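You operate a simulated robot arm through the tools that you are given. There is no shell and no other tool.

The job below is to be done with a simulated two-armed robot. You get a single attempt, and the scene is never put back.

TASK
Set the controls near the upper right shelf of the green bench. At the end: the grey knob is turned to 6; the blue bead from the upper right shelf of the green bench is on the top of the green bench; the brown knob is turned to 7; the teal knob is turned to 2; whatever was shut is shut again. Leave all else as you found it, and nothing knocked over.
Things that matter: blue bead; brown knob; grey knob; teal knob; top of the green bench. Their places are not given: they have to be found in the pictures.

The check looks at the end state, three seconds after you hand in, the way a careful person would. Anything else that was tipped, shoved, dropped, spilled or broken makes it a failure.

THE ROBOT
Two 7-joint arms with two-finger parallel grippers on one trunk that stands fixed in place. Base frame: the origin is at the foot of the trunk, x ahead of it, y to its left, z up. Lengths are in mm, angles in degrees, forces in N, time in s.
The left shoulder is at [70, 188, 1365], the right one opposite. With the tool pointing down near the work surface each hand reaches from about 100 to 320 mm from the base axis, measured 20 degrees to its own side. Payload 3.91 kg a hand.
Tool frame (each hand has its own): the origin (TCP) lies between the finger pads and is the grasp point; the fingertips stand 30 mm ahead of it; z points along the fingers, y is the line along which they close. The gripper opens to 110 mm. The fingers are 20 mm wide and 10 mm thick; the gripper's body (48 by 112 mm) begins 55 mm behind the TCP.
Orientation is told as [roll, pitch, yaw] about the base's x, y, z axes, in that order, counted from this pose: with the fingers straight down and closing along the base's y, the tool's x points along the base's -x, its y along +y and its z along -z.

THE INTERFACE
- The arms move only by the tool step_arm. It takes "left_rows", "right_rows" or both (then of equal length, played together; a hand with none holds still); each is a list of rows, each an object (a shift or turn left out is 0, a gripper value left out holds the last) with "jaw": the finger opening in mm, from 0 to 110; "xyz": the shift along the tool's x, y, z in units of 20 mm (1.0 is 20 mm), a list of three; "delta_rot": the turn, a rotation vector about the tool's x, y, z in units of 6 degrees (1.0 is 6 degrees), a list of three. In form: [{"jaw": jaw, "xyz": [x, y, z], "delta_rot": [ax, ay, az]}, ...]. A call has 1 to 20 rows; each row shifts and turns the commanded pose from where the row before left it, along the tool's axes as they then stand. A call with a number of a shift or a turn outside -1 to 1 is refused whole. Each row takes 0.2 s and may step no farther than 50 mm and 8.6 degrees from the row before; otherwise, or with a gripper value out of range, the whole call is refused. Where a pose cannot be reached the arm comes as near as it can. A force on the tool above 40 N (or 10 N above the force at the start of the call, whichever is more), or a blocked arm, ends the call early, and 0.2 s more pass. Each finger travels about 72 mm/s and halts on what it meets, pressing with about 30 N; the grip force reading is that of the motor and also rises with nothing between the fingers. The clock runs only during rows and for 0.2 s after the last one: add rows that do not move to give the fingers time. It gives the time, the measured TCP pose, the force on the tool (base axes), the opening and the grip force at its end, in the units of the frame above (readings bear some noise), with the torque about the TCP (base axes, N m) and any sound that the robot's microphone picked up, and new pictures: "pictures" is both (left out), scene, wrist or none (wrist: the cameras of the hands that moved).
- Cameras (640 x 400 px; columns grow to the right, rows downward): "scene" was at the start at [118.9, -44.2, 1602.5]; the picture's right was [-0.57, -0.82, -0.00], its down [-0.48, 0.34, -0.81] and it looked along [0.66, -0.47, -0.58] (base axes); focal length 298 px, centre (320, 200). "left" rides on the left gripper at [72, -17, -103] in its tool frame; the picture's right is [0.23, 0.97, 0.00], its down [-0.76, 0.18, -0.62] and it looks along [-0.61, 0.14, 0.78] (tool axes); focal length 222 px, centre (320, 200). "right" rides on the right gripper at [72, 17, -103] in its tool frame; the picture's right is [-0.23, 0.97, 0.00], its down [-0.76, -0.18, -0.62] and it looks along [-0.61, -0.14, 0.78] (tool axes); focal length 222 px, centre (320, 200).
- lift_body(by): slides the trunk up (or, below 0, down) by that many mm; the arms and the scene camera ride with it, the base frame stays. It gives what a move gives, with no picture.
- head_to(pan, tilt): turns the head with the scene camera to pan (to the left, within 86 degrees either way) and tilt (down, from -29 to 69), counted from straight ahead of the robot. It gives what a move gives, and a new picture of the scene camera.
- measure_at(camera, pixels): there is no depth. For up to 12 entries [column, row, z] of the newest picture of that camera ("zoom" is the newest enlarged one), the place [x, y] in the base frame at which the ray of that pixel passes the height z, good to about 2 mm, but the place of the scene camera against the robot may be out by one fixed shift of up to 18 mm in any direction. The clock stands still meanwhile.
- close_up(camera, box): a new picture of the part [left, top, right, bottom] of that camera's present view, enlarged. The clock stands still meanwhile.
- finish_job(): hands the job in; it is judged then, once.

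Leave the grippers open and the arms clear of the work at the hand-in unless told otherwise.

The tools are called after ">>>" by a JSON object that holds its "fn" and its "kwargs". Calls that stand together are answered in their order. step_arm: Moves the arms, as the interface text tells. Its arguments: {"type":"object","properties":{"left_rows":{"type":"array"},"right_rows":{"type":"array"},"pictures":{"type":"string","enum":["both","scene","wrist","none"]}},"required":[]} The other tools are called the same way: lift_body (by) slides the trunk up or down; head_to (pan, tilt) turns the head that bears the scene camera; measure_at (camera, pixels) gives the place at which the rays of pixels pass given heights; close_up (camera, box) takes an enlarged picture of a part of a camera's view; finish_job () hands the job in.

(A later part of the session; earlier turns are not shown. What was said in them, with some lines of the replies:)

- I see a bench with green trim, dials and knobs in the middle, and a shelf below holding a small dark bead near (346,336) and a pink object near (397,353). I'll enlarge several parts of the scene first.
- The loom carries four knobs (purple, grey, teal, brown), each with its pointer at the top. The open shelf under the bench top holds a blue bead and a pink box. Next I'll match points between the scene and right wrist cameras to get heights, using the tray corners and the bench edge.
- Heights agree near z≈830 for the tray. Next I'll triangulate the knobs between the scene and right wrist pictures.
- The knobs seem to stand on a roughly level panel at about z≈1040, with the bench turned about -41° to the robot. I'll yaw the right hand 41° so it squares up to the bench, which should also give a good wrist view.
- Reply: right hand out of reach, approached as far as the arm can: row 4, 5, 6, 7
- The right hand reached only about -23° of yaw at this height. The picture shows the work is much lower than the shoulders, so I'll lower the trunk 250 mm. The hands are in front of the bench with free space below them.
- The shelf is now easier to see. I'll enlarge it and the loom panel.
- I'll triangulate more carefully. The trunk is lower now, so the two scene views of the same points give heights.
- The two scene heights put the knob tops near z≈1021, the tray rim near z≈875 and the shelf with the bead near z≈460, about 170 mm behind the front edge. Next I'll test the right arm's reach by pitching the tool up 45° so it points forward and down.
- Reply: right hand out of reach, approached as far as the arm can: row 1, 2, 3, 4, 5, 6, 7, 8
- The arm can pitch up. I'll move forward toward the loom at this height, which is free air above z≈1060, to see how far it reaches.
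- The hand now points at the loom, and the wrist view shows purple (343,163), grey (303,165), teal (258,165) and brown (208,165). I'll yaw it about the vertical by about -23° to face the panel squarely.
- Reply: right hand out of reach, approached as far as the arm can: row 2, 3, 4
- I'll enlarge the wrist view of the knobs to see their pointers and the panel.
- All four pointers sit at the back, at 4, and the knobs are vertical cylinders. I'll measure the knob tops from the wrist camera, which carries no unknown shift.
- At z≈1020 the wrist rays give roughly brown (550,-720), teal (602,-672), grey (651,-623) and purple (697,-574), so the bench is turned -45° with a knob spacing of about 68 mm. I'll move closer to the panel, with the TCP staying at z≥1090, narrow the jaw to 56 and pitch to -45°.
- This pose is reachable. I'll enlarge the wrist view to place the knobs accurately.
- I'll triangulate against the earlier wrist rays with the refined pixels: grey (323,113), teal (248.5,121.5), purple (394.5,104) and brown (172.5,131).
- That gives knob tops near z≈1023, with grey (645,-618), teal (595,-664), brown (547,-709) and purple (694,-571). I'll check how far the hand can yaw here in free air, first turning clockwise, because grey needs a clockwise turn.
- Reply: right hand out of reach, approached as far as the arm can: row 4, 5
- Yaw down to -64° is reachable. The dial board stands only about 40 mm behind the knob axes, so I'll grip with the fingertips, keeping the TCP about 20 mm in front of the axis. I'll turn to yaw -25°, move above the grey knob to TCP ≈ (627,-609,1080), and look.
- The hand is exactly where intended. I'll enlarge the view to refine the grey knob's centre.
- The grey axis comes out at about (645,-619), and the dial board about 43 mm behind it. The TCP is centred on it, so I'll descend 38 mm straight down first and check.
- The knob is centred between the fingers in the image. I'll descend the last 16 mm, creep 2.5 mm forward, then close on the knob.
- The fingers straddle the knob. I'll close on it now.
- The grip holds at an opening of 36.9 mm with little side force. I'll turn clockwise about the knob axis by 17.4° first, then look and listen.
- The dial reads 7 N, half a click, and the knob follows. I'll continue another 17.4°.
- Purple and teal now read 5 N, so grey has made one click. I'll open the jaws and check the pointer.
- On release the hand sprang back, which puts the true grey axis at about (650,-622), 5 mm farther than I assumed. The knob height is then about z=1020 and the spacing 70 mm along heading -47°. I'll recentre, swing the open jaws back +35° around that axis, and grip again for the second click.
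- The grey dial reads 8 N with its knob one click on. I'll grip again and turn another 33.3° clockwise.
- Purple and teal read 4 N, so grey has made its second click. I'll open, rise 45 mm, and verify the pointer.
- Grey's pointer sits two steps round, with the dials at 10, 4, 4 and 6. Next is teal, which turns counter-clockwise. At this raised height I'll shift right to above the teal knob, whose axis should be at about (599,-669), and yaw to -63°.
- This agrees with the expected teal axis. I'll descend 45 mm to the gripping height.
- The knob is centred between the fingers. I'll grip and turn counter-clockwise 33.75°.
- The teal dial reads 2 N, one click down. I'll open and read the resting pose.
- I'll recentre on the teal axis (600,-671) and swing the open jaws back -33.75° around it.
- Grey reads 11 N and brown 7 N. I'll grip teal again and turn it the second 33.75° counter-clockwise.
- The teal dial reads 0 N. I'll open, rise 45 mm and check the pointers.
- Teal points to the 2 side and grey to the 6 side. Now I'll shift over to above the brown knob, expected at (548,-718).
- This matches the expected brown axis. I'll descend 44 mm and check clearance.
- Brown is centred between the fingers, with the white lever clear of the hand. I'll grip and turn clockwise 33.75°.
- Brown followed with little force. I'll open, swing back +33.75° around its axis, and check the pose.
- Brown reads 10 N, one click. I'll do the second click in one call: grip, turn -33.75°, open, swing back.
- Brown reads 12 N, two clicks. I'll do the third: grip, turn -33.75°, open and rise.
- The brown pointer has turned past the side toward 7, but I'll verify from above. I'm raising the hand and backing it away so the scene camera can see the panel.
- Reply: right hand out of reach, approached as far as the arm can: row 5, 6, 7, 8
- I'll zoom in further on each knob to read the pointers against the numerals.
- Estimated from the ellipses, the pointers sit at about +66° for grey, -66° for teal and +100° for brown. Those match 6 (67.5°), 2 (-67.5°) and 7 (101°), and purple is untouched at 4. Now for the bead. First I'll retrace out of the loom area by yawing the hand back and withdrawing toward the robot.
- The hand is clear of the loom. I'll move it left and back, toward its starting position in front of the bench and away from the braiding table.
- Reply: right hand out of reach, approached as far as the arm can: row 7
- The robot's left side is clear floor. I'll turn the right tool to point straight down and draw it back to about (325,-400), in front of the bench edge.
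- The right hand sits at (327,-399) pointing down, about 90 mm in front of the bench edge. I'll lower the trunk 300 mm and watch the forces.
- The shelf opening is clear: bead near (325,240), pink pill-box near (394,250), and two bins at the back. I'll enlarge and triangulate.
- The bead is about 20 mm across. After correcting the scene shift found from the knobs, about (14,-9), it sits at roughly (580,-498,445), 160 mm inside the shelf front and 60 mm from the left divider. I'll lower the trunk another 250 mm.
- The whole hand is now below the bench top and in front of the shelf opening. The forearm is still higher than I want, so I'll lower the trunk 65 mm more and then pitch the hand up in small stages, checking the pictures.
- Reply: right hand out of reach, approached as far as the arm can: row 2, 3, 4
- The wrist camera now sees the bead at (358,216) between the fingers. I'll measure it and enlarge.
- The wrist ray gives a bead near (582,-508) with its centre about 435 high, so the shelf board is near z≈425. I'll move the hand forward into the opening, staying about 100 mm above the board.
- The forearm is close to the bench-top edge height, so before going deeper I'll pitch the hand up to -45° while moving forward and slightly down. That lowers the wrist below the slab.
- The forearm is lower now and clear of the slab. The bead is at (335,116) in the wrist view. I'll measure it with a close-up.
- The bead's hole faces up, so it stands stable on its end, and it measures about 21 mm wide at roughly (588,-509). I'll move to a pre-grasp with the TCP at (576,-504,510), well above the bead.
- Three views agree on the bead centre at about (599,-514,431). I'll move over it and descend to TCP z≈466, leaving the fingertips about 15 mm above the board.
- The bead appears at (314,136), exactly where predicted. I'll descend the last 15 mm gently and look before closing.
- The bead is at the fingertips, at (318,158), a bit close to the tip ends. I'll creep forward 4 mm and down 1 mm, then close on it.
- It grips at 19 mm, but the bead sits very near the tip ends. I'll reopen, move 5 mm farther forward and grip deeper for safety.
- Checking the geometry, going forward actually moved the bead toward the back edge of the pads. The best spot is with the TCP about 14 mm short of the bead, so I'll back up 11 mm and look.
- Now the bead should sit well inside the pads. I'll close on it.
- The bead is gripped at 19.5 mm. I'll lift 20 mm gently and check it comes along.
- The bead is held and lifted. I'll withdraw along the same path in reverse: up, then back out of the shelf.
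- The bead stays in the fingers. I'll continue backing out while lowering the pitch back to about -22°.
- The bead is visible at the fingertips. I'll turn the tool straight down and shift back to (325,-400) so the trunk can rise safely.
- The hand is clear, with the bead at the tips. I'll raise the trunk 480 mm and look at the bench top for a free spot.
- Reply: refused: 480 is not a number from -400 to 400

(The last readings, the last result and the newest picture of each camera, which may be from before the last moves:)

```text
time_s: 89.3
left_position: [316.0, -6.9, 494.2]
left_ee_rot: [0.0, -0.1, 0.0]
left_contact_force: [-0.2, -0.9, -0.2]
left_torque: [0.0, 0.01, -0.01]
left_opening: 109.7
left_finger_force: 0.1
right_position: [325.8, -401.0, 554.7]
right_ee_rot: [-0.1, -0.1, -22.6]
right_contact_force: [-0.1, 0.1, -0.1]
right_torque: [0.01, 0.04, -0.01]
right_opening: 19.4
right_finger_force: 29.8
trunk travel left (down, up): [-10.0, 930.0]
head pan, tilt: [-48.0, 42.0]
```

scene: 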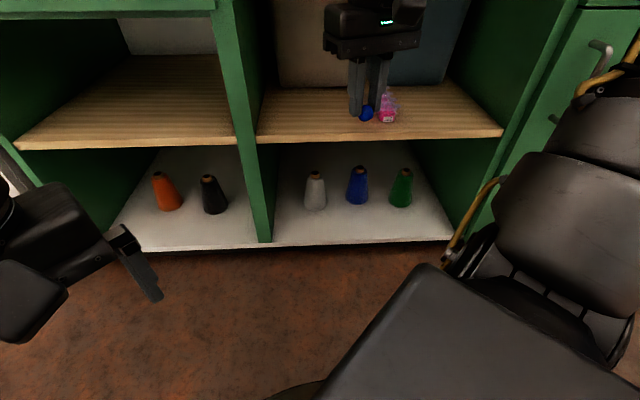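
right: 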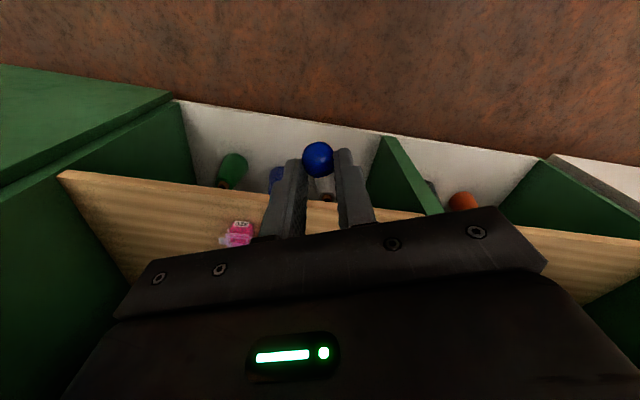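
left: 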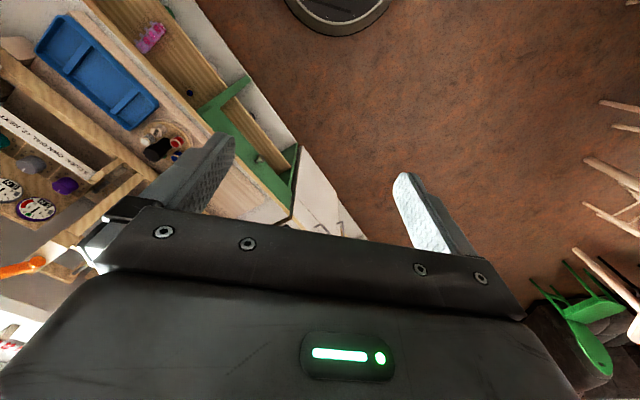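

The trunk moves at most 400 mm per call, so I'll raise it in two steps.

>>> {"fn": "lift_body", "kwargs": {"by": 300}}

>>> {"fn": "lift_body", "kwargs": {"by": 180}}

>>> {"fn": "step_arm", "kwargs": {"right_rows": [{}], "pictures": "both"}}

```text
time_s: 92.3
left_position: [317.0, -6.9, 794.8]
left_ee_rot: [0.0, -0.1, 0.1]
left_contact_force: [-0.2, -0.4, 0.7]
left_torque: [0.0, -0.01, 0.03]
left_opening: 110.0
left_finger_force: 0.0
right_position: [327.2, -400.9, 854.3]
right_ee_rot: [0.0, 0.0, -22.8]
right_contact_force: [0.9, -0.4, -0.2]
right_torque: [-0.01, 0.0, -0.01]
right_opening: 19.3
right_finger_force: 30.0
trunk travel left (down, up): [-310.0, 630.0]
head pan, tilt: [-48.0, 42.0]
```

```text
time_s: 94.3
left_position: [315.9, -7.7, 976.2]
left_ee_rot: [0.0, 0.0, 0.0]
left_contact_force: [0.2, 0.4, 0.0]
left_torque: [0.02, -0.03, -0.01]
left_opening: 110.3
left_finger_force: 0.0
right_position: [327.3, -400.5, 1034.7]
right_ee_rot: [0.0, 0.1, -22.9]
right_contact_force: [1.0, 0.0, -0.4]
right_torque: [0.01, 0.01, 0.01]
right_opening: 19.5
right_finger_force: 29.7
trunk travel left (down, up): [-490.0, 450.0]
head pan, tilt: [-48.0, 42.0]
```

```text
time_s: 94.7
left_position: [316.2, -7.7, 974.6]
left_ee_rot: [0.0, 0.1, 0.1]
left_contact_force: [0.6, 0.1, 0.6]
left_torque: [-0.01, -0.04, 0.02]
left_opening: 109.9
left_finger_force: 0.0
right_position: [327.1, -401.7, 1034.6]
right_ee_rot: [0.0, -0.1, -22.8]
right_contact_force: [-0.2, 0.7, -1.1]
right_torque: [0.0, 0.01, 0.02]
right_opening: 19.3
right_finger_force: 29.8
trunk travel left (down, up): [-490.0, 450.0]
head pan, tilt: [-48.0, 42.0]
```

scene: 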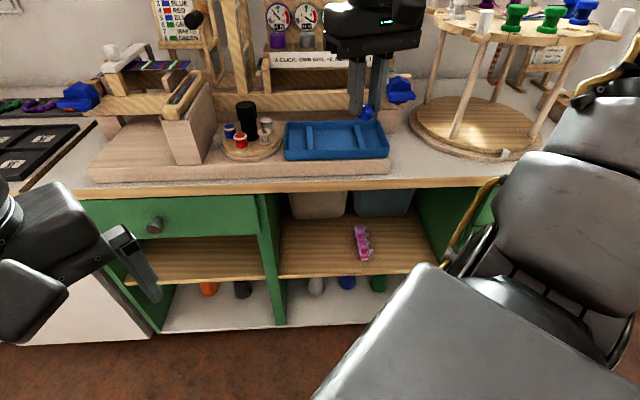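
right: 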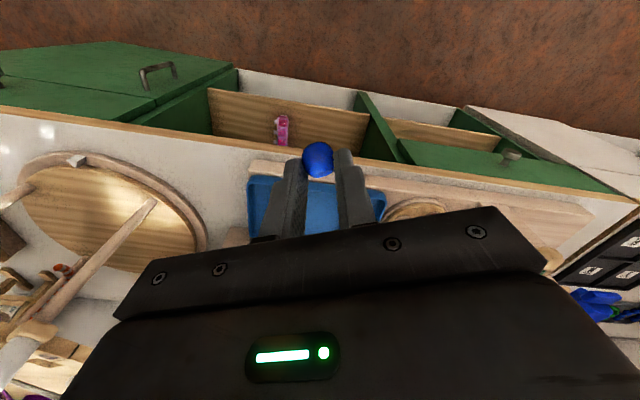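

The bead is still held at the tips. There is free bench top between the loom's base board and the round base of the braiding table, near scene (403,165). I'll zoom in on both views to find a spot.

>>> {"fn": "close_up", "kwargs": {"camera": "scene", "box": [340, 100, 500, 200]}}

>>> {"fn": "close_up", "kwargs": {"camera": "right", "box": [130, 90, 330, 240]}}

```text
4.00 times, centred on (420, 150) of scene
```

zoom: 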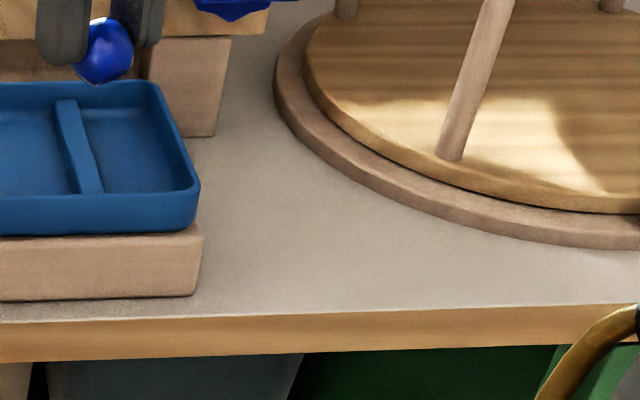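

```text
2.67 times, centred on (230, 165) of right
```

zoom: 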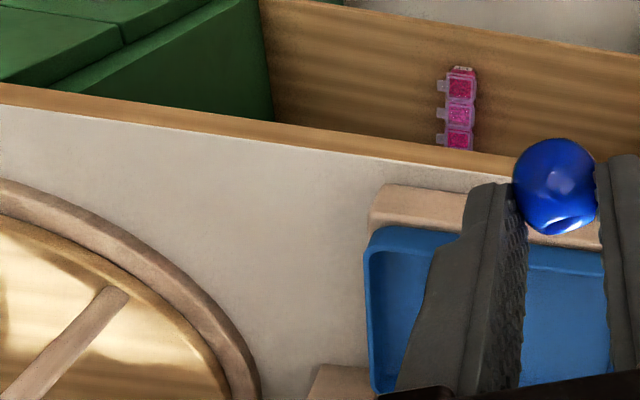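

>>> {"fn": "measure_at", "kwargs": {"camera": "right", "pixels": [[110.2, 128.7, 800], [110.2, 128.7, 850], [260, 151.9, 800], [260, 151.9, 850], [218.8, 180, 800], [218.8, 180, 830], [218.8, 180, 850]]}}

>>> {"fn": "measure_at", "kwargs": {"camera": "scene", "pixels": [[407.5, 155, 800], [407.5, 155, 830], [407.5, 155, 850], [388.75, 174.25, 800], [388.75, 174.25, 850], [340, 181, 800], [340, 181, 850]]}}

```text
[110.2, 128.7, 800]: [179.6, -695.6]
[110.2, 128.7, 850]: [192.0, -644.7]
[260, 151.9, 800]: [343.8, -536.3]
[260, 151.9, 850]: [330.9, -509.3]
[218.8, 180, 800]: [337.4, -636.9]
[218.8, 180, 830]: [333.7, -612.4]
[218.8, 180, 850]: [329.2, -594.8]
```

```text
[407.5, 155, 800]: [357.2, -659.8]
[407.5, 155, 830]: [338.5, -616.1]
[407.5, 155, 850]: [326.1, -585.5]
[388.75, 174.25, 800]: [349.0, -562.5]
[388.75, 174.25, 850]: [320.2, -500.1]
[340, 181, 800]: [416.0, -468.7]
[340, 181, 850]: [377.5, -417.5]
```

I can't fix the bench-top height well from here, so I'll set the bead down by feel. The chosen spot is about (327,-577), just right of the base board's front corner. I'll start moving the hand right at this height while pitching up.

>>> {"fn": "step_arm", "kwargs": {"right_rows": [{"xyz": [0, -1, 0], "delta_rot": [0, -0.9, 0]}, {"xyz": [0, -1, 0], "delta_rot": [0, -0.9, 0]}, {"xyz": [0, -1, 0], "delta_rot": [0, -0.9, 0]}, {"xyz": [0, -1, 0], "delta_rot": [0, -0.9, 0]}, {"xyz": [0, -1, 0], "delta_rot": [0, -0.9, 0]}, {"xyz": [0, -1, 0], "delta_rot": [0, -0.9, 0]}], "pictures": "both"}}

```text
time_s: 96.1
left_position: [315.9, -7.8, 975.5]
left_ee_rot: [0.0, 0.0, 0.1]
left_contact_force: [0.4, 0.1, -0.2]
left_torque: [0.01, -0.03, -0.04]
left_opening: 110.1
left_finger_force: 0.1
right_position: [278.7, -512.2, 1034.9]
right_ee_rot: [0.1, -32.5, -22.9]
right_contact_force: [-0.2, 0.1, -0.8]
right_torque: [0.03, 0.01, 0.0]
right_opening: 19.6
right_finger_force: 29.8
trunk travel left (down, up): [-490.0, 450.0]
head pan, tilt: [-48.0, 42.0]
```

scene: 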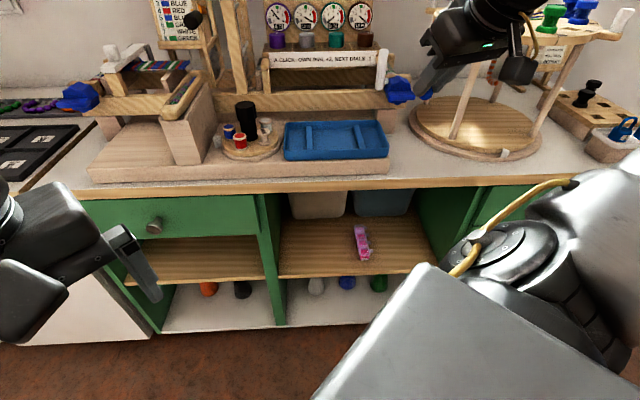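
right: 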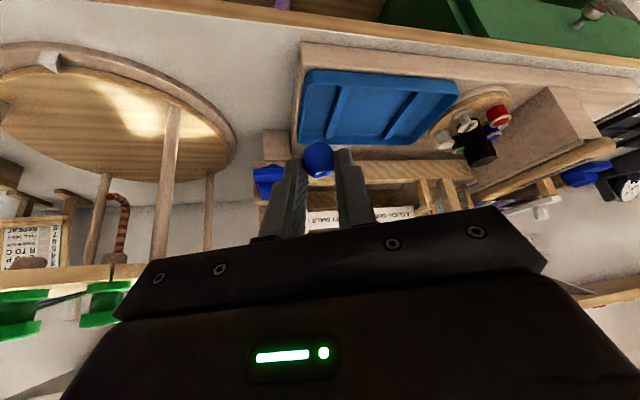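

>>> {"fn": "close_up", "kwargs": {"camera": "right", "box": [180, 10, 380, 160]}}

```text
2.67 times, centred on (280, 85) of right
```

zoom: 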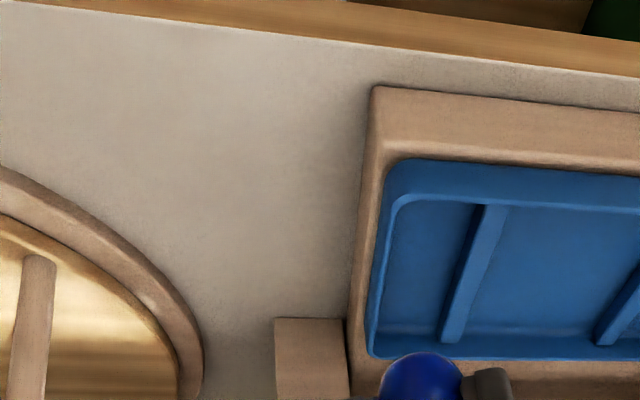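

>>> {"fn": "measure_at", "kwargs": {"camera": "right", "pixels": [[298.4, 42.7, 800], [298.4, 42.7, 825], [298.4, 42.7, 850], [298.4, 27.3, 800], [298.4, 27.3, 825], [298.4, 27.3, 850], [253.8, 77.5, 800], [253.8, 77.5, 825], [253.8, 77.5, 850]]}}

```text
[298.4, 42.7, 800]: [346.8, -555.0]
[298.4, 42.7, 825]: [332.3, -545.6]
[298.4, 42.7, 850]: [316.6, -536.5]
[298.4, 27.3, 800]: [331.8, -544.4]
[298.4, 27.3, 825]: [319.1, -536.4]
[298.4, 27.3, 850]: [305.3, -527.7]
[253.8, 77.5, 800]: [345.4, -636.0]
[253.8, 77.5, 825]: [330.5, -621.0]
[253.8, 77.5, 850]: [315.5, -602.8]
```

>>> {"fn": "measure_at", "kwargs": {"camera": "right", "pixels": [[208.8, 103.7, 805], [230, 123, 805], [180, 83, 805], [285, 130, 805]]}}

```text
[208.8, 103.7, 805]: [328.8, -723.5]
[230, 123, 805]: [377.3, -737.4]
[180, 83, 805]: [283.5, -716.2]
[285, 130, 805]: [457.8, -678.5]
```

The clear area is ample, with the round base more than 100 mm away. I'll go to pitch -44.7° as at pick-up and descend to TCP ≈ (307,-593,880), putting the bead above the spot (319,-598).

>>> {"fn": "step_arm", "kwargs": {"right_rows": [{"delta_rot": [0, -1, 0]}, {"delta_rot": [0, -1, 0]}, {"xyz": [0.378, -0.353, 0.837]}, {"xyz": [0.378, -0.353, 0.837]}, {"xyz": [0.378, -0.353, 0.837]}, {"xyz": [0.378, -0.353, 0.837]}, {"xyz": [0.378, -0.353, 0.837]}, {"xyz": [0.378, -0.353, 0.837]}, {"xyz": [0.378, -0.353, 0.837]}, {"xyz": [0.378, -0.353, 0.837]}, {"xyz": [0.378, -0.353, 0.837]}], "pictures": "both"}}

```text
time_s: 98.5
left_position: [317.0, -8.0, 975.7]
left_ee_rot: [-0.1, 0.0, 0.1]
left_contact_force: [0.5, 0.0, -0.4]
left_torque: [-0.02, -0.05, 0.01]
left_opening: 110.1
left_finger_force: 0.0
right_position: [306.8, -593.7, 877.7]
right_ee_rot: [0.1, -44.4, -22.8]
right_contact_force: [0.2, 0.0, 0.4]
right_torque: [-0.01, 0.0, 0.01]
right_opening: 20.5
right_finger_force: 29.2
trunk travel left (down, up): [-490.0, 450.0]
head pan, tilt: [-48.0, 42.0]
```

scene: 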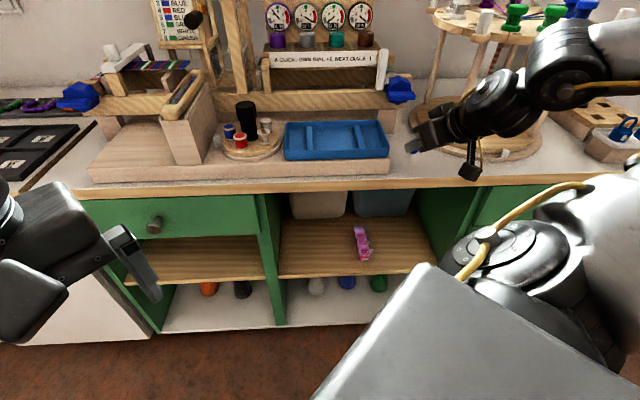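
right: 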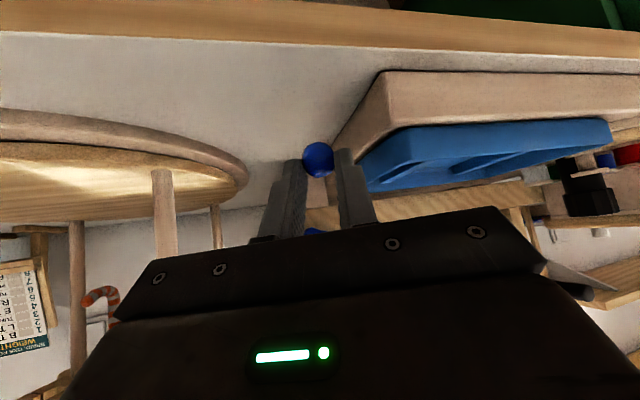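

>>> {"fn": "close_up", "kwargs": {"camera": "scene", "box": [380, 0, 640, 200]}}

>>> {"fn": "close_up", "kwargs": {"camera": "right", "box": [220, 60, 420, 210]}}

```text
2.00 times, centred on (510, 100) of scene
```

zoom: 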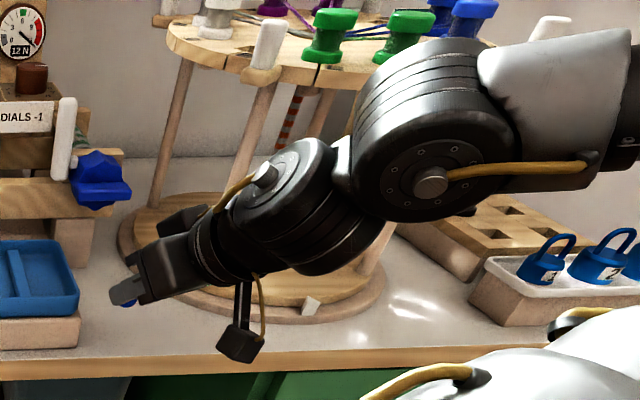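

```text
2.67 times, centred on (320, 135) of right
```

zoom: 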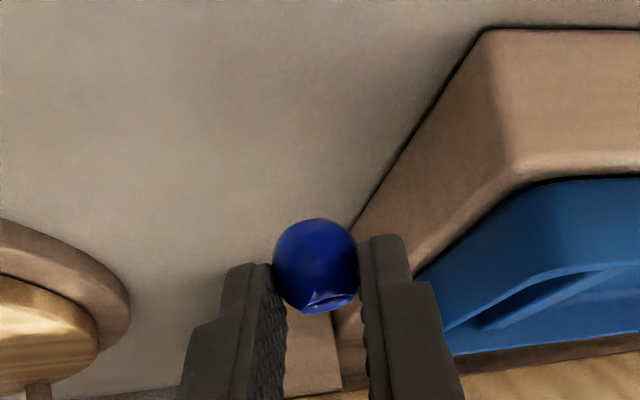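

The view is clear: the bead is in the fingers and the camera stalk overhangs in front of the bench edge. I'll descend 28 mm, watching the force.

>>> {"fn": "step_arm", "kwargs": {"right_rows": [{"xyz": [0.327, 0, 0.333]}, {"xyz": [0.327, 0, 0.333]}, {"xyz": [0.327, 0, 0.333]}, {}], "pictures": "wrist"}}

>>> {"fn": "close_up", "kwargs": {"camera": "right", "box": [220, 60, 420, 210]}}

```text
time_s: 99.5
left_position: [316.7, -8.6, 974.6]
left_ee_rot: [0.1, 0.0, 0.0]
left_contact_force: [-0.1, 0.1, -0.4]
left_torque: [0.0, -0.02, -0.01]
left_opening: 109.8
left_finger_force: 0.0
right_position: [306.5, -593.0, 851.3]
right_ee_rot: [0.1, -44.4, -22.6]
right_contact_force: [0.7, 0.3, -0.9]
right_torque: [0.02, -0.01, -0.03]
right_opening: 20.4
right_finger_force: 29.5
trunk travel left (down, up): [-490.0, 450.0]
head pan, tilt: [-48.0, 42.0]
```

right: 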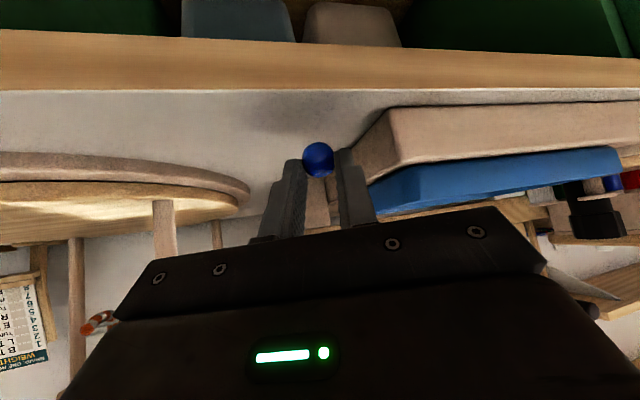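

```text
2.67 times, centred on (320, 135) of right
```

zoom: 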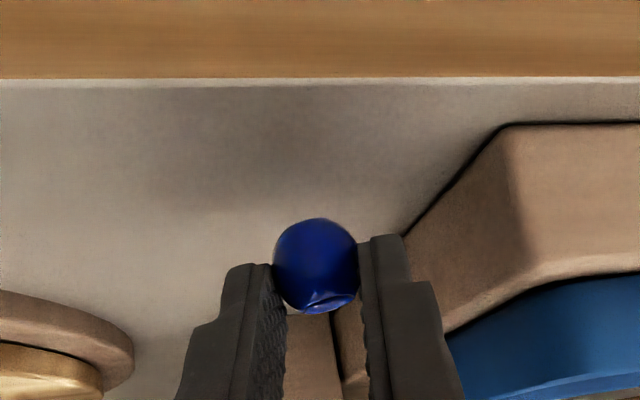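

A second look puts the bench top near z≈807, so contact should come near TCP z≈838. I'll descend 9 mm more, slowly.

>>> {"fn": "step_arm", "kwargs": {"right_rows": [{"xyz": [0.105, 0, 0.107]}, {"xyz": [0.105, 0, 0.107]}, {"xyz": [0.105, 0, 0.107]}, {}], "pictures": "wrist"}}

>>> {"fn": "close_up", "kwargs": {"camera": "right", "box": [220, 60, 420, 210]}}

```text
time_s: 100.5
left_position: [317.0, -9.2, 974.5]
left_ee_rot: [-0.1, -0.1, 0.1]
left_contact_force: [-0.1, -0.1, -0.2]
left_torque: [0.0, 0.01, 0.02]
left_opening: 110.2
left_finger_force: 0.0
right_position: [306.9, -592.0, 842.0]
right_ee_rot: [-0.1, -44.4, -22.8]
right_contact_force: [-0.1, -0.4, -0.2]
right_torque: [0.02, 0.01, 0.01]
right_opening: 20.3
right_finger_force: 29.8
trunk travel left (down, up): [-490.0, 450.0]
head pan, tilt: [-48.0, 42.0]
```

right: 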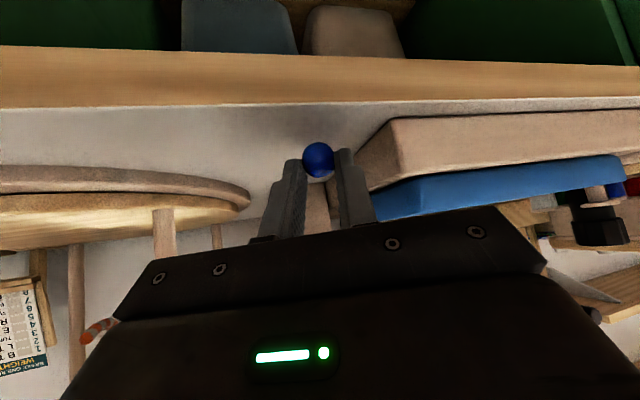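

```text
2.67 times, centred on (320, 135) of right
```

zoom: 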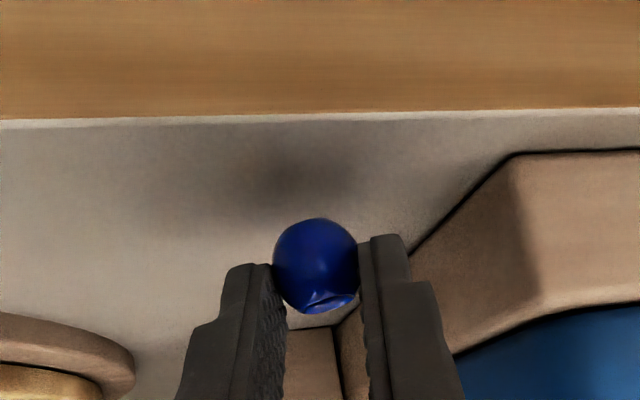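

There is no contact yet and the shadow is closing in on the bead. I'll go down another 4 mm.

>>> {"fn": "step_arm", "kwargs": {"right_rows": [{"xyz": [0.07, 0, 0.071]}, {"xyz": [0.07, 0, 0.071]}, {}], "pictures": "wrist"}}

>>> {"fn": "close_up", "kwargs": {"camera": "right", "box": [220, 60, 420, 210]}}

```text
time_s: 101.3
left_position: [316.3, -7.1, 974.8]
left_ee_rot: [0.0, 0.1, 0.2]
left_contact_force: [1.1, -0.1, 0.7]
left_torque: [0.02, 0.01, -0.01]
left_opening: 109.9
left_finger_force: 0.1
right_position: [307.0, -593.6, 838.0]
right_ee_rot: [-0.1, -44.4, -22.8]
right_contact_force: [-0.4, -0.9, 0.2]
right_torque: [0.0, 0.0, 0.02]
right_opening: 20.5
right_finger_force: 29.7
trunk travel left (down, up): [-490.0, 450.0]
head pan, tilt: [-48.0, 42.0]
```

right: 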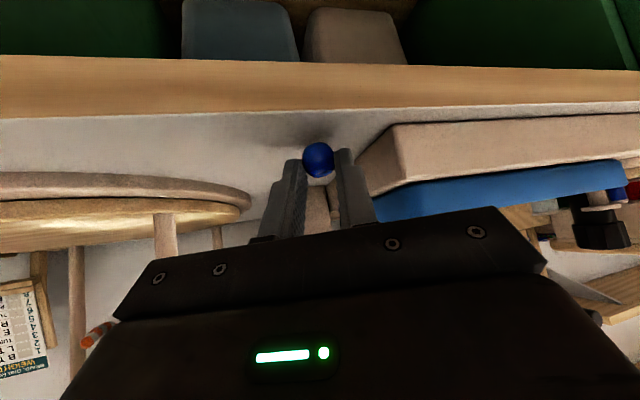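

```text
2.67 times, centred on (320, 135) of right
```

zoom: 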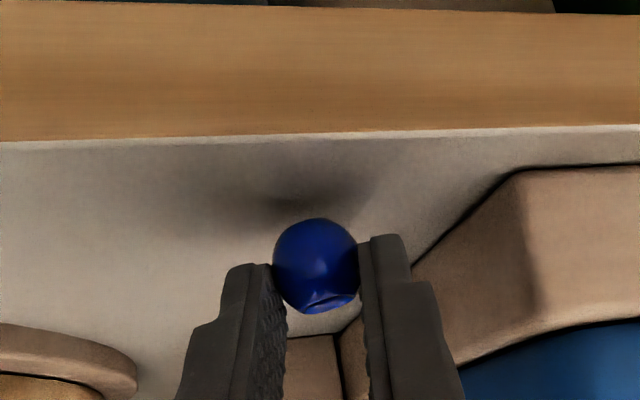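

The shadow is nearly under the bead. I'll continue down 4 mm.

>>> {"fn": "step_arm", "kwargs": {"right_rows": [{"xyz": [0.07, 0, 0.071]}, {"xyz": [0.07, 0, 0.071]}, {}], "pictures": "wrist"}}

>>> {"fn": "close_up", "kwargs": {"camera": "right", "box": [220, 60, 420, 210]}}

```text
time_s: 102.1
left_position: [317.5, -7.3, 975.4]
left_ee_rot: [0.0, 0.0, 0.1]
left_contact_force: [0.3, 0.8, 0.0]
left_torque: [-0.04, -0.03, -0.03]
left_opening: 109.9
left_finger_force: 0.1
right_position: [306.8, -592.4, 834.8]
right_ee_rot: [0.1, -44.4, -22.8]
right_contact_force: [0.1, 1.1, 0.0]
right_torque: [-0.06, 0.01, -0.03]
right_opening: 20.4
right_finger_force: 29.6
trunk travel left (down, up): [-490.0, 450.0]
head pan, tilt: [-48.0, 42.0]
```

right: 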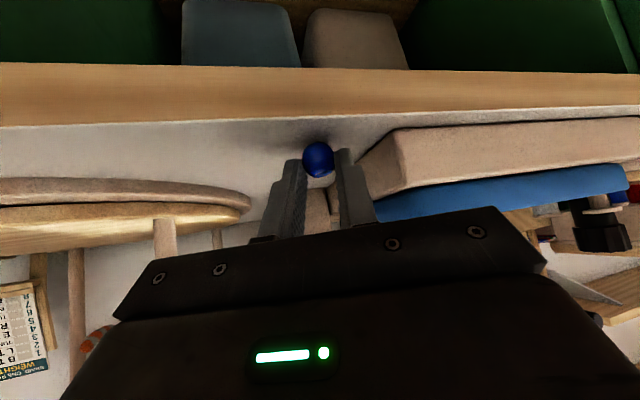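

```text
2.67 times, centred on (320, 135) of right
```

zoom: 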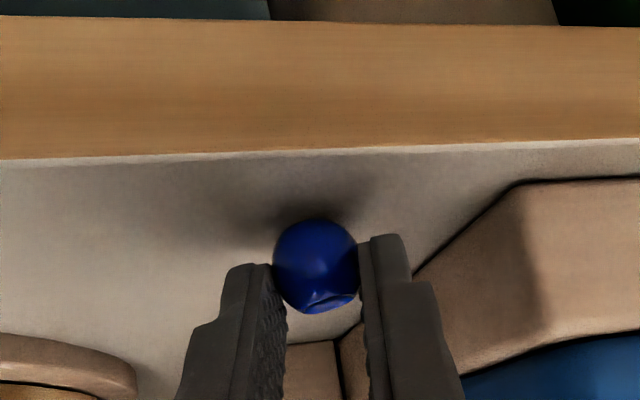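

Still no contact force. I'll continue 3 mm.

>>> {"fn": "step_arm", "kwargs": {"right_rows": [{"xyz": [0.053, 0, 0.054]}, {"xyz": [0.053, 0, 0.054]}, {}], "pictures": "wrist"}}

>>> {"fn": "close_up", "kwargs": {"camera": "right", "box": [220, 60, 420, 210]}}

```text
time_s: 102.9
left_position: [315.6, -7.3, 975.9]
left_ee_rot: [0.1, 0.0, 0.1]
left_contact_force: [0.6, 0.6, 0.4]
left_torque: [-0.02, -0.02, -0.03]
left_opening: 109.9
left_finger_force: 0.1
right_position: [307.7, -593.2, 832.9]
right_ee_rot: [0.0, -44.6, -22.8]
right_contact_force: [-0.8, -2.3, 7.1]
right_torque: [-0.1, -0.08, -0.04]
right_opening: 20.3
right_finger_force: 30.6
trunk travel left (down, up): [-490.0, 450.0]
head pan, tilt: [-48.0, 42.0]
```

right: 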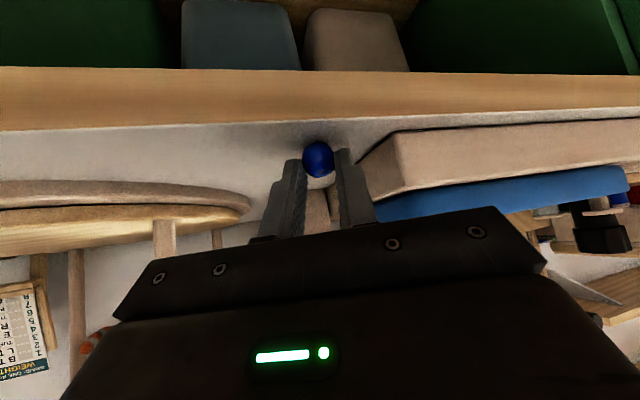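

```text
2.67 times, centred on (320, 135) of right
```

zoom: 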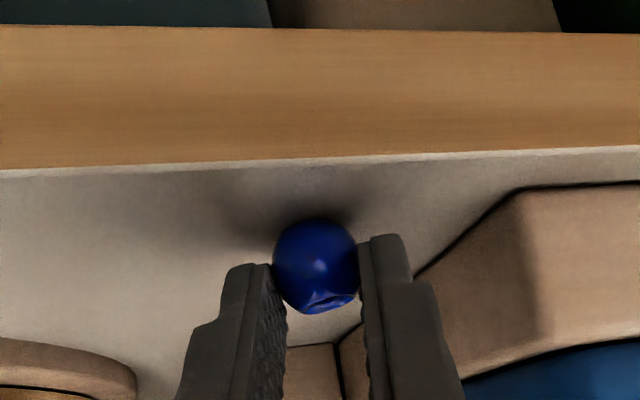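

Contact: 7 N upward at TCP z≈833, so the bead is resting on the bench top. I'll ease up 1 mm and open the fingers gently.

>>> {"fn": "step_arm", "kwargs": {"right_rows": [{"xyz": [-0.035, 0, -0.036]}, {}, {"jaw": 23}, {}, {"jaw": 28}, {}, {"jaw": 36}, {}, {}], "pictures": "wrist"}}

>>> {"fn": "close_up", "kwargs": {"camera": "right", "box": [220, 60, 420, 210]}}

```text
time_s: 104.9
left_position: [315.3, -7.2, 974.9]
left_ee_rot: [0.0, 0.0, 0.1]
left_contact_force: [-0.7, -0.1, 0.2]
left_torque: [0.01, 0.02, 0.01]
left_opening: 109.9
left_finger_force: 0.1
right_position: [307.4, -592.1, 833.7]
right_ee_rot: [0.0, -44.3, -22.9]
right_contact_force: [-0.7, 0.1, -0.2]
right_torque: [0.0, 0.01, 0.02]
right_opening: 35.6
right_finger_force: 0.1
trunk travel left (down, up): [-490.0, 450.0]
head pan, tilt: [-48.0, 42.0]
```

right: 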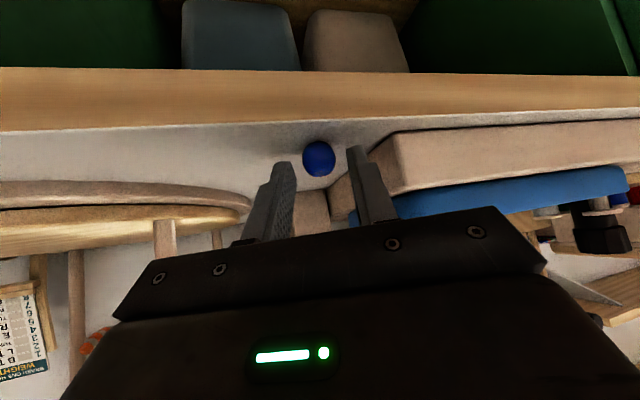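

```text
2.67 times, centred on (320, 135) of right
```

zoom: 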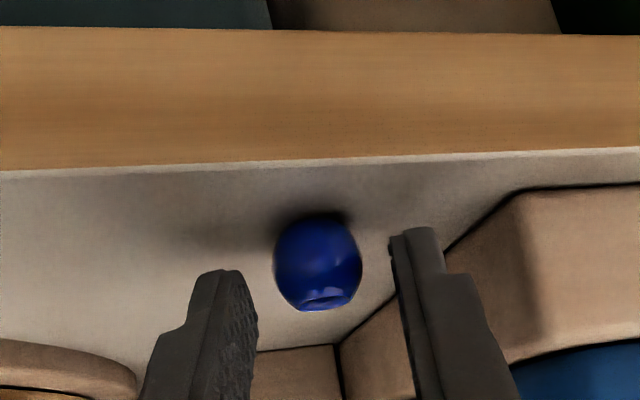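

The bead stands free, upright between the open fingers. I'll raise the hand straight up 75 mm.

>>> {"fn": "step_arm", "kwargs": {"right_rows": [{"xyz": [-0.35, 0, -0.356]}, {"xyz": [-0.53, 0, -0.537]}, {"xyz": [-0.7, 0, -0.712]}, {"xyz": [-0.7, 0, -0.712]}, {"xyz": [-0.35, 0, -0.356]}], "pictures": "both"}}

>>> {"fn": "close_up", "kwargs": {"camera": "right", "box": [220, 20, 420, 170]}}

```text
time_s: 106.1
left_position: [316.0, -8.0, 975.0]
left_ee_rot: [0.0, 0.0, 0.2]
left_contact_force: [0.2, -0.1, 0.1]
left_torque: [-0.02, 0.04, 0.0]
left_opening: 109.7
left_finger_force: 0.2
right_position: [307.2, -592.8, 908.7]
right_ee_rot: [0.0, -44.3, -22.8]
right_contact_force: [0.2, 0.2, 0.2]
right_torque: [-0.02, -0.03, -0.01]
right_opening: 36.1
right_finger_force: 0.2
trunk travel left (down, up): [-490.0, 450.0]
head pan, tilt: [-48.0, 42.0]
```

scene: 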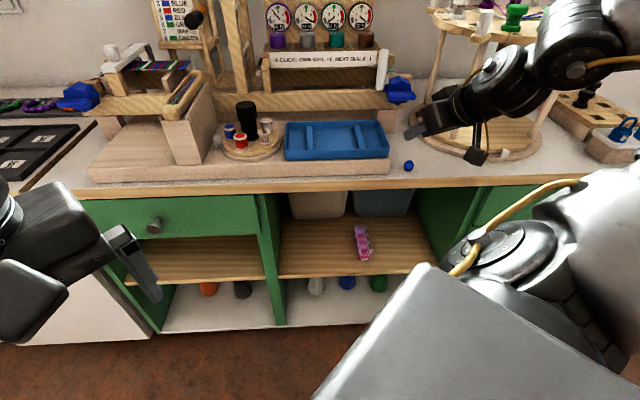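
right: 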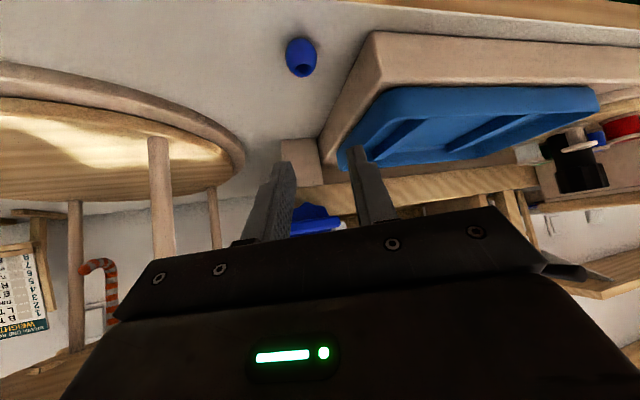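

```text
2.67 times, centred on (320, 95) of right
```

zoom: 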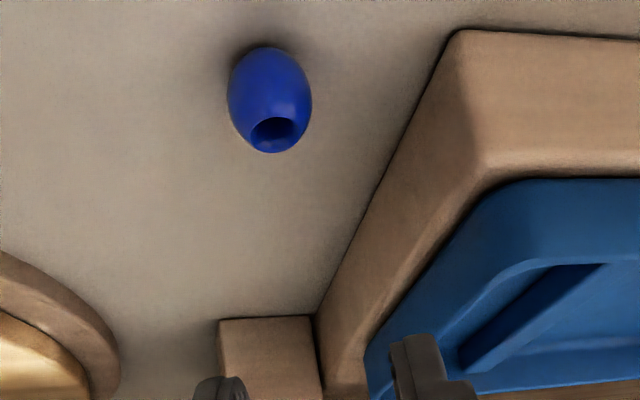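

The bead stands on the bench top with its hole up. I'll retrace the same way out, up and to the left, away from the braiding table.

>>> {"fn": "step_arm", "kwargs": {"right_rows": [{"xyz": [-0.378, 0.353, -0.837]}, {"xyz": [-0.378, 0.353, -0.837]}, {"xyz": [-0.378, 0.353, -0.837]}, {"xyz": [-0.378, 0.353, -0.837]}, {"xyz": [-0.378, 0.353, -0.837]}, {"xyz": [-0.378, 0.353, -0.837]}, {"xyz": [-0.378, 0.353, -0.837]}, {"delta_rot": [0, 1, 0]}, {"delta_rot": [0, 1, 0]}], "pictures": "both"}}

```text
time_s: 108.1
left_position: [315.9, -7.3, 974.7]
left_ee_rot: [0.0, 0.1, 0.0]
left_contact_force: [-0.4, 0.3, 0.3]
left_torque: [0.03, -0.02, 0.0]
left_opening: 110.1
left_finger_force: 0.1
right_position: [287.0, -529.4, 1029.6]
right_ee_rot: [0.0, -32.4, -22.7]
right_contact_force: [0.3, -0.5, 0.5]
right_torque: [-0.01, -0.02, 0.0]
right_opening: 36.0
right_finger_force: 0.1
trunk travel left (down, up): [-490.0, 450.0]
head pan, tilt: [-48.0, 42.0]
```

scene: 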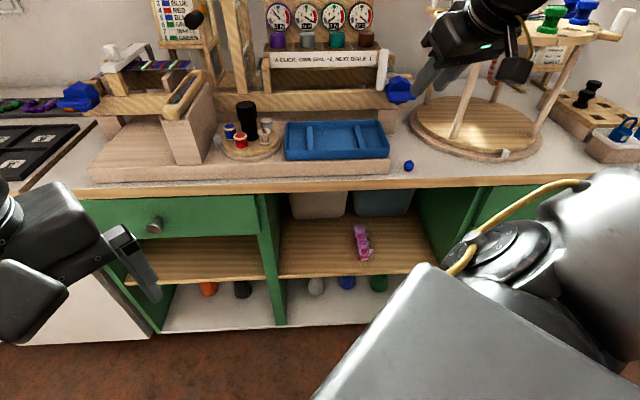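
right: 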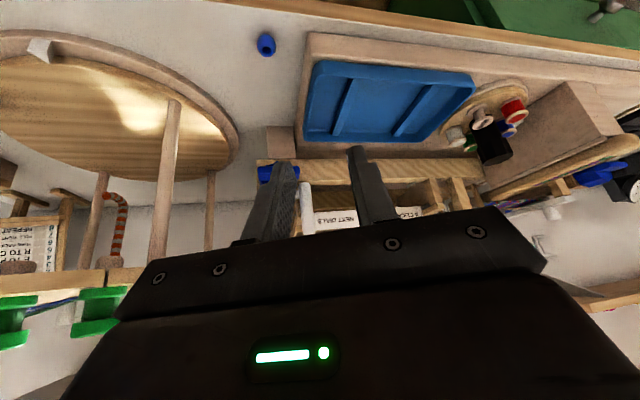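

I'll continue back to the starting place in front of the bench, tool pointing down and jaws open.

>>> {"fn": "step_arm", "kwargs": {"right_rows": [{"xyz": [0, 1, 0], "delta_rot": [0, 0.9, 0]}, {"xyz": [0, 1, 0], "delta_rot": [0, 0.9, 0]}, {"xyz": [0, 1, 0], "delta_rot": [0, 0.9, 0]}, {"xyz": [0, 1, 0], "delta_rot": [0, 0.9, 0]}, {"xyz": [0, 1, 0], "delta_rot": [0, 0.9, 0]}, {"xyz": [0, 1, 0], "delta_rot": [0, 0.9, 0]}, {"jaw": 110}, {}, {}, {}], "pictures": "both"}}

```text
time_s: 110.3
left_position: [316.5, -7.2, 975.0]
left_ee_rot: [0.0, 0.0, 0.1]
left_contact_force: [0.0, 0.6, -0.5]
left_torque: [0.0, -0.03, 0.02]
left_opening: 110.2
left_finger_force: 0.0
right_position: [333.3, -421.3, 1027.2]
right_ee_rot: [-0.1, 0.0, -22.7]
right_contact_force: [-0.2, 0.5, -0.3]
right_torque: [-0.02, -0.02, 0.0]
right_opening: 110.1
right_finger_force: 0.0
trunk travel left (down, up): [-490.0, 450.0]
head pan, tilt: [-48.0, 42.0]
```

scene: 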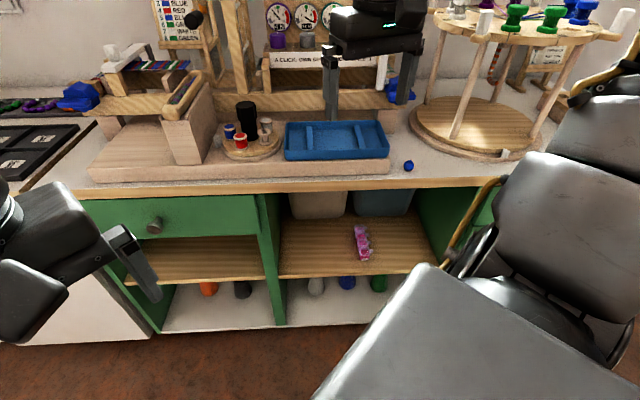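
right: 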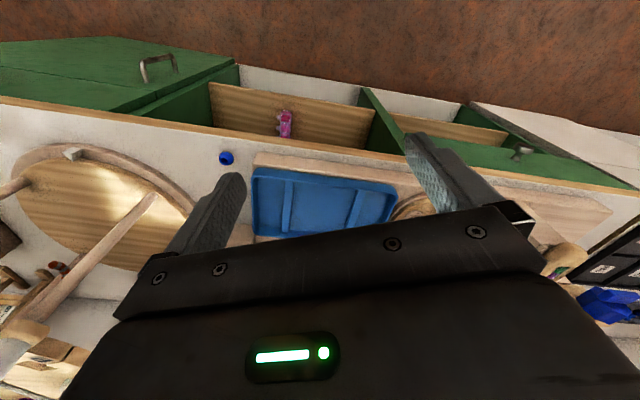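

The bead rests on the bench top at (409,166). I'll raise the trunk back to its starting height and check the knobs and surroundings.

>>> {"fn": "lift_body", "kwargs": {"by": 385}}

>>> {"fn": "head_to", "kwargs": {"pan": -42, "tilt": 42}}

>>> {"fn": "close_up", "kwargs": {"camera": "scene", "box": [290, 120, 430, 210]}}

>>> {"fn": "close_up", "kwargs": {"camera": "scene", "box": [140, 200, 480, 400]}}

```text
time_s: 114.0
left_position: [315.9, -7.0, 1360.1]
left_ee_rot: [-0.1, 0.0, 0.1]
left_contact_force: [-1.2, -0.6, -0.3]
left_torque: [0.02, -0.01, 0.0]
left_opening: 109.9
left_finger_force: 0.1
right_position: [332.4, -422.2, 1413.1]
right_ee_rot: [0.0, 0.0, -22.7]
right_contact_force: [0.6, -1.6, -0.2]
right_torque: [0.02, -0.02, -0.02]
right_opening: 110.1
right_finger_force: 0.1
trunk travel left (down, up): [-875.0, 65.0]
head pan, tilt: [-48.0, 42.0]
```

```text
time_s: 114.7
left_position: [317.2, -8.0, 1359.5]
left_ee_rot: [0.0, -0.1, 0.0]
left_contact_force: [-0.7, 0.2, 0.0]
left_torque: [0.0, 0.0, -0.03]
left_opening: 109.9
left_finger_force: 0.0
right_position: [331.9, -421.7, 1412.4]
right_ee_rot: [0.1, 0.0, -22.7]
right_contact_force: [0.3, -0.2, 0.8]
right_torque: [0.0, 0.0, 0.03]
right_opening: 110.2
right_finger_force: 0.1
trunk travel left (down, up): [-875.0, 65.0]
head pan, tilt: [-42.0, 42.0]
```

scene: 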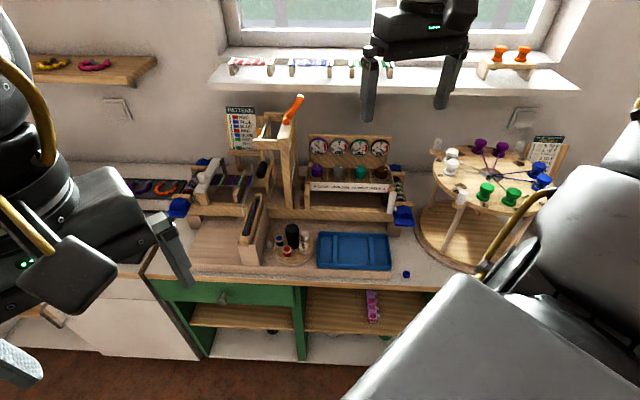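

```text
4.44 times, centred on (360, 165) of scene
```

zoom: 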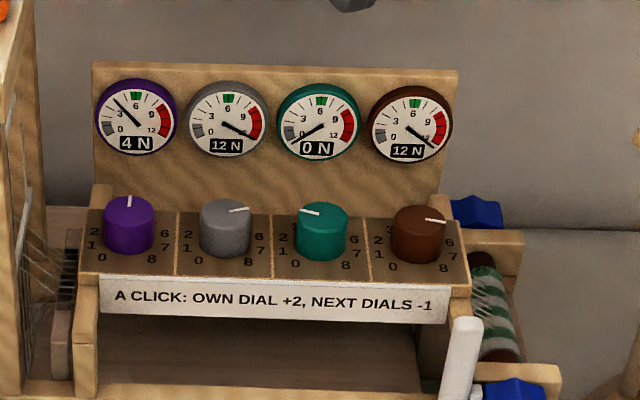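

```text
1.88 times, centred on (310, 300) of scene
```

zoom: 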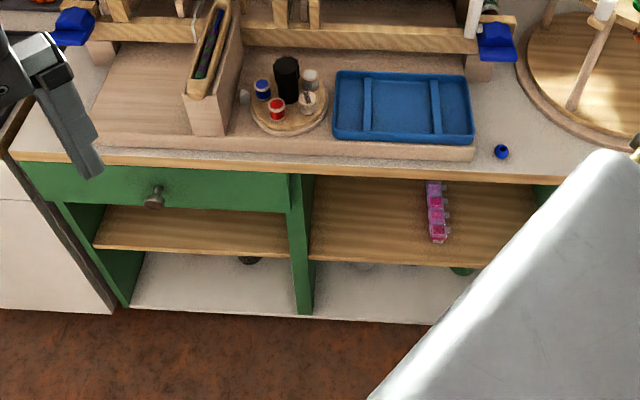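

Everything looks in place. I'll do one last precise check of the pointer angles from this higher viewpoint.

>>> {"fn": "close_up", "kwargs": {"camera": "scene", "box": [325, 155, 375, 190]}}

>>> {"fn": "close_up", "kwargs": {"camera": "scene", "box": [355, 155, 405, 190]}}

>>> {"fn": "close_up", "kwargs": {"camera": "scene", "box": [430, 120, 590, 230]}}

```text
11.43 times, centred on (350, 172) of scene
```

zoom: 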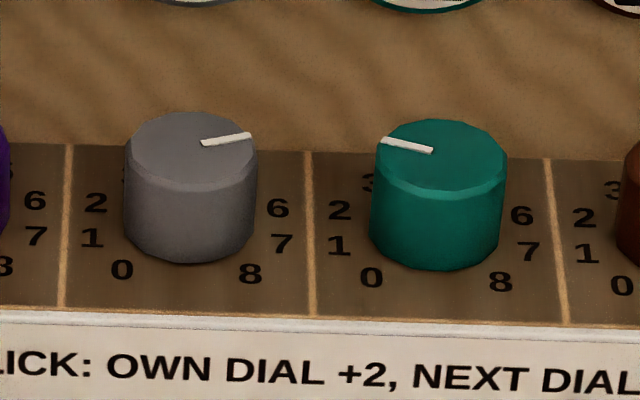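

```text
11.43 times, centred on (380, 172) of scene
```

zoom: 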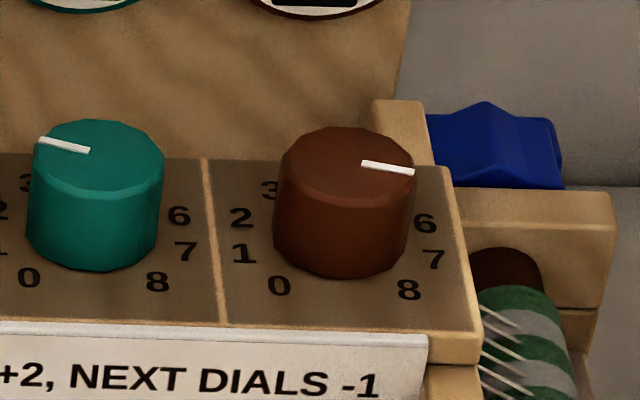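

```text
3.64 times, centred on (510, 175) of scene
```

zoom: 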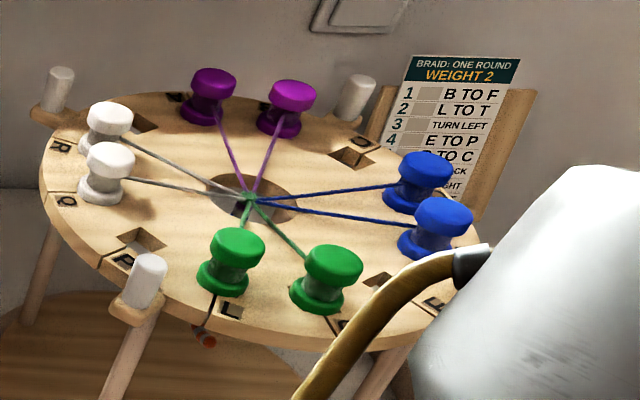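

Grey points at 6 (about +67°), teal at 2 (about -68°) and brown at 7 (about +102°). Purple is unchanged, the bead stands on the bench top, the drawer and doors are still shut, and the braiding table and other items are undisturbed. Both grippers are open and clear, so I'm handing in.

>>> {"fn": "finish_job", "kwargs": {}}

```text
The job is handed in.
```

I handed the job in with everything the task asked for done, as far as the last pictures show. I don't have the check's verdict yet.

- **Knobs:** grey points at 6, teal at 2 and brown at 7. I estimated the pointer angles from pictures, and each was within a few degrees of its number. Purple was left at 4.
- **Blue bead:** it is off the upper right shelf and standing upright, hole up, on the bench top. It sits just to the right of the loom's base board.
- **Everything else:** nothing had to be opened, so the drawer and doors stayed shut. In the final pictures nothing was tipped or shifted. Both grippers are open and the arms are clear of the bench.

Turning the knobs also moved the tension dials, because each click changes its neighbours. They went from 6 N each to purple 4, grey 12, teal 0 and brown 12. Grey and brown are in the red zone, which follows from the positions you asked for.
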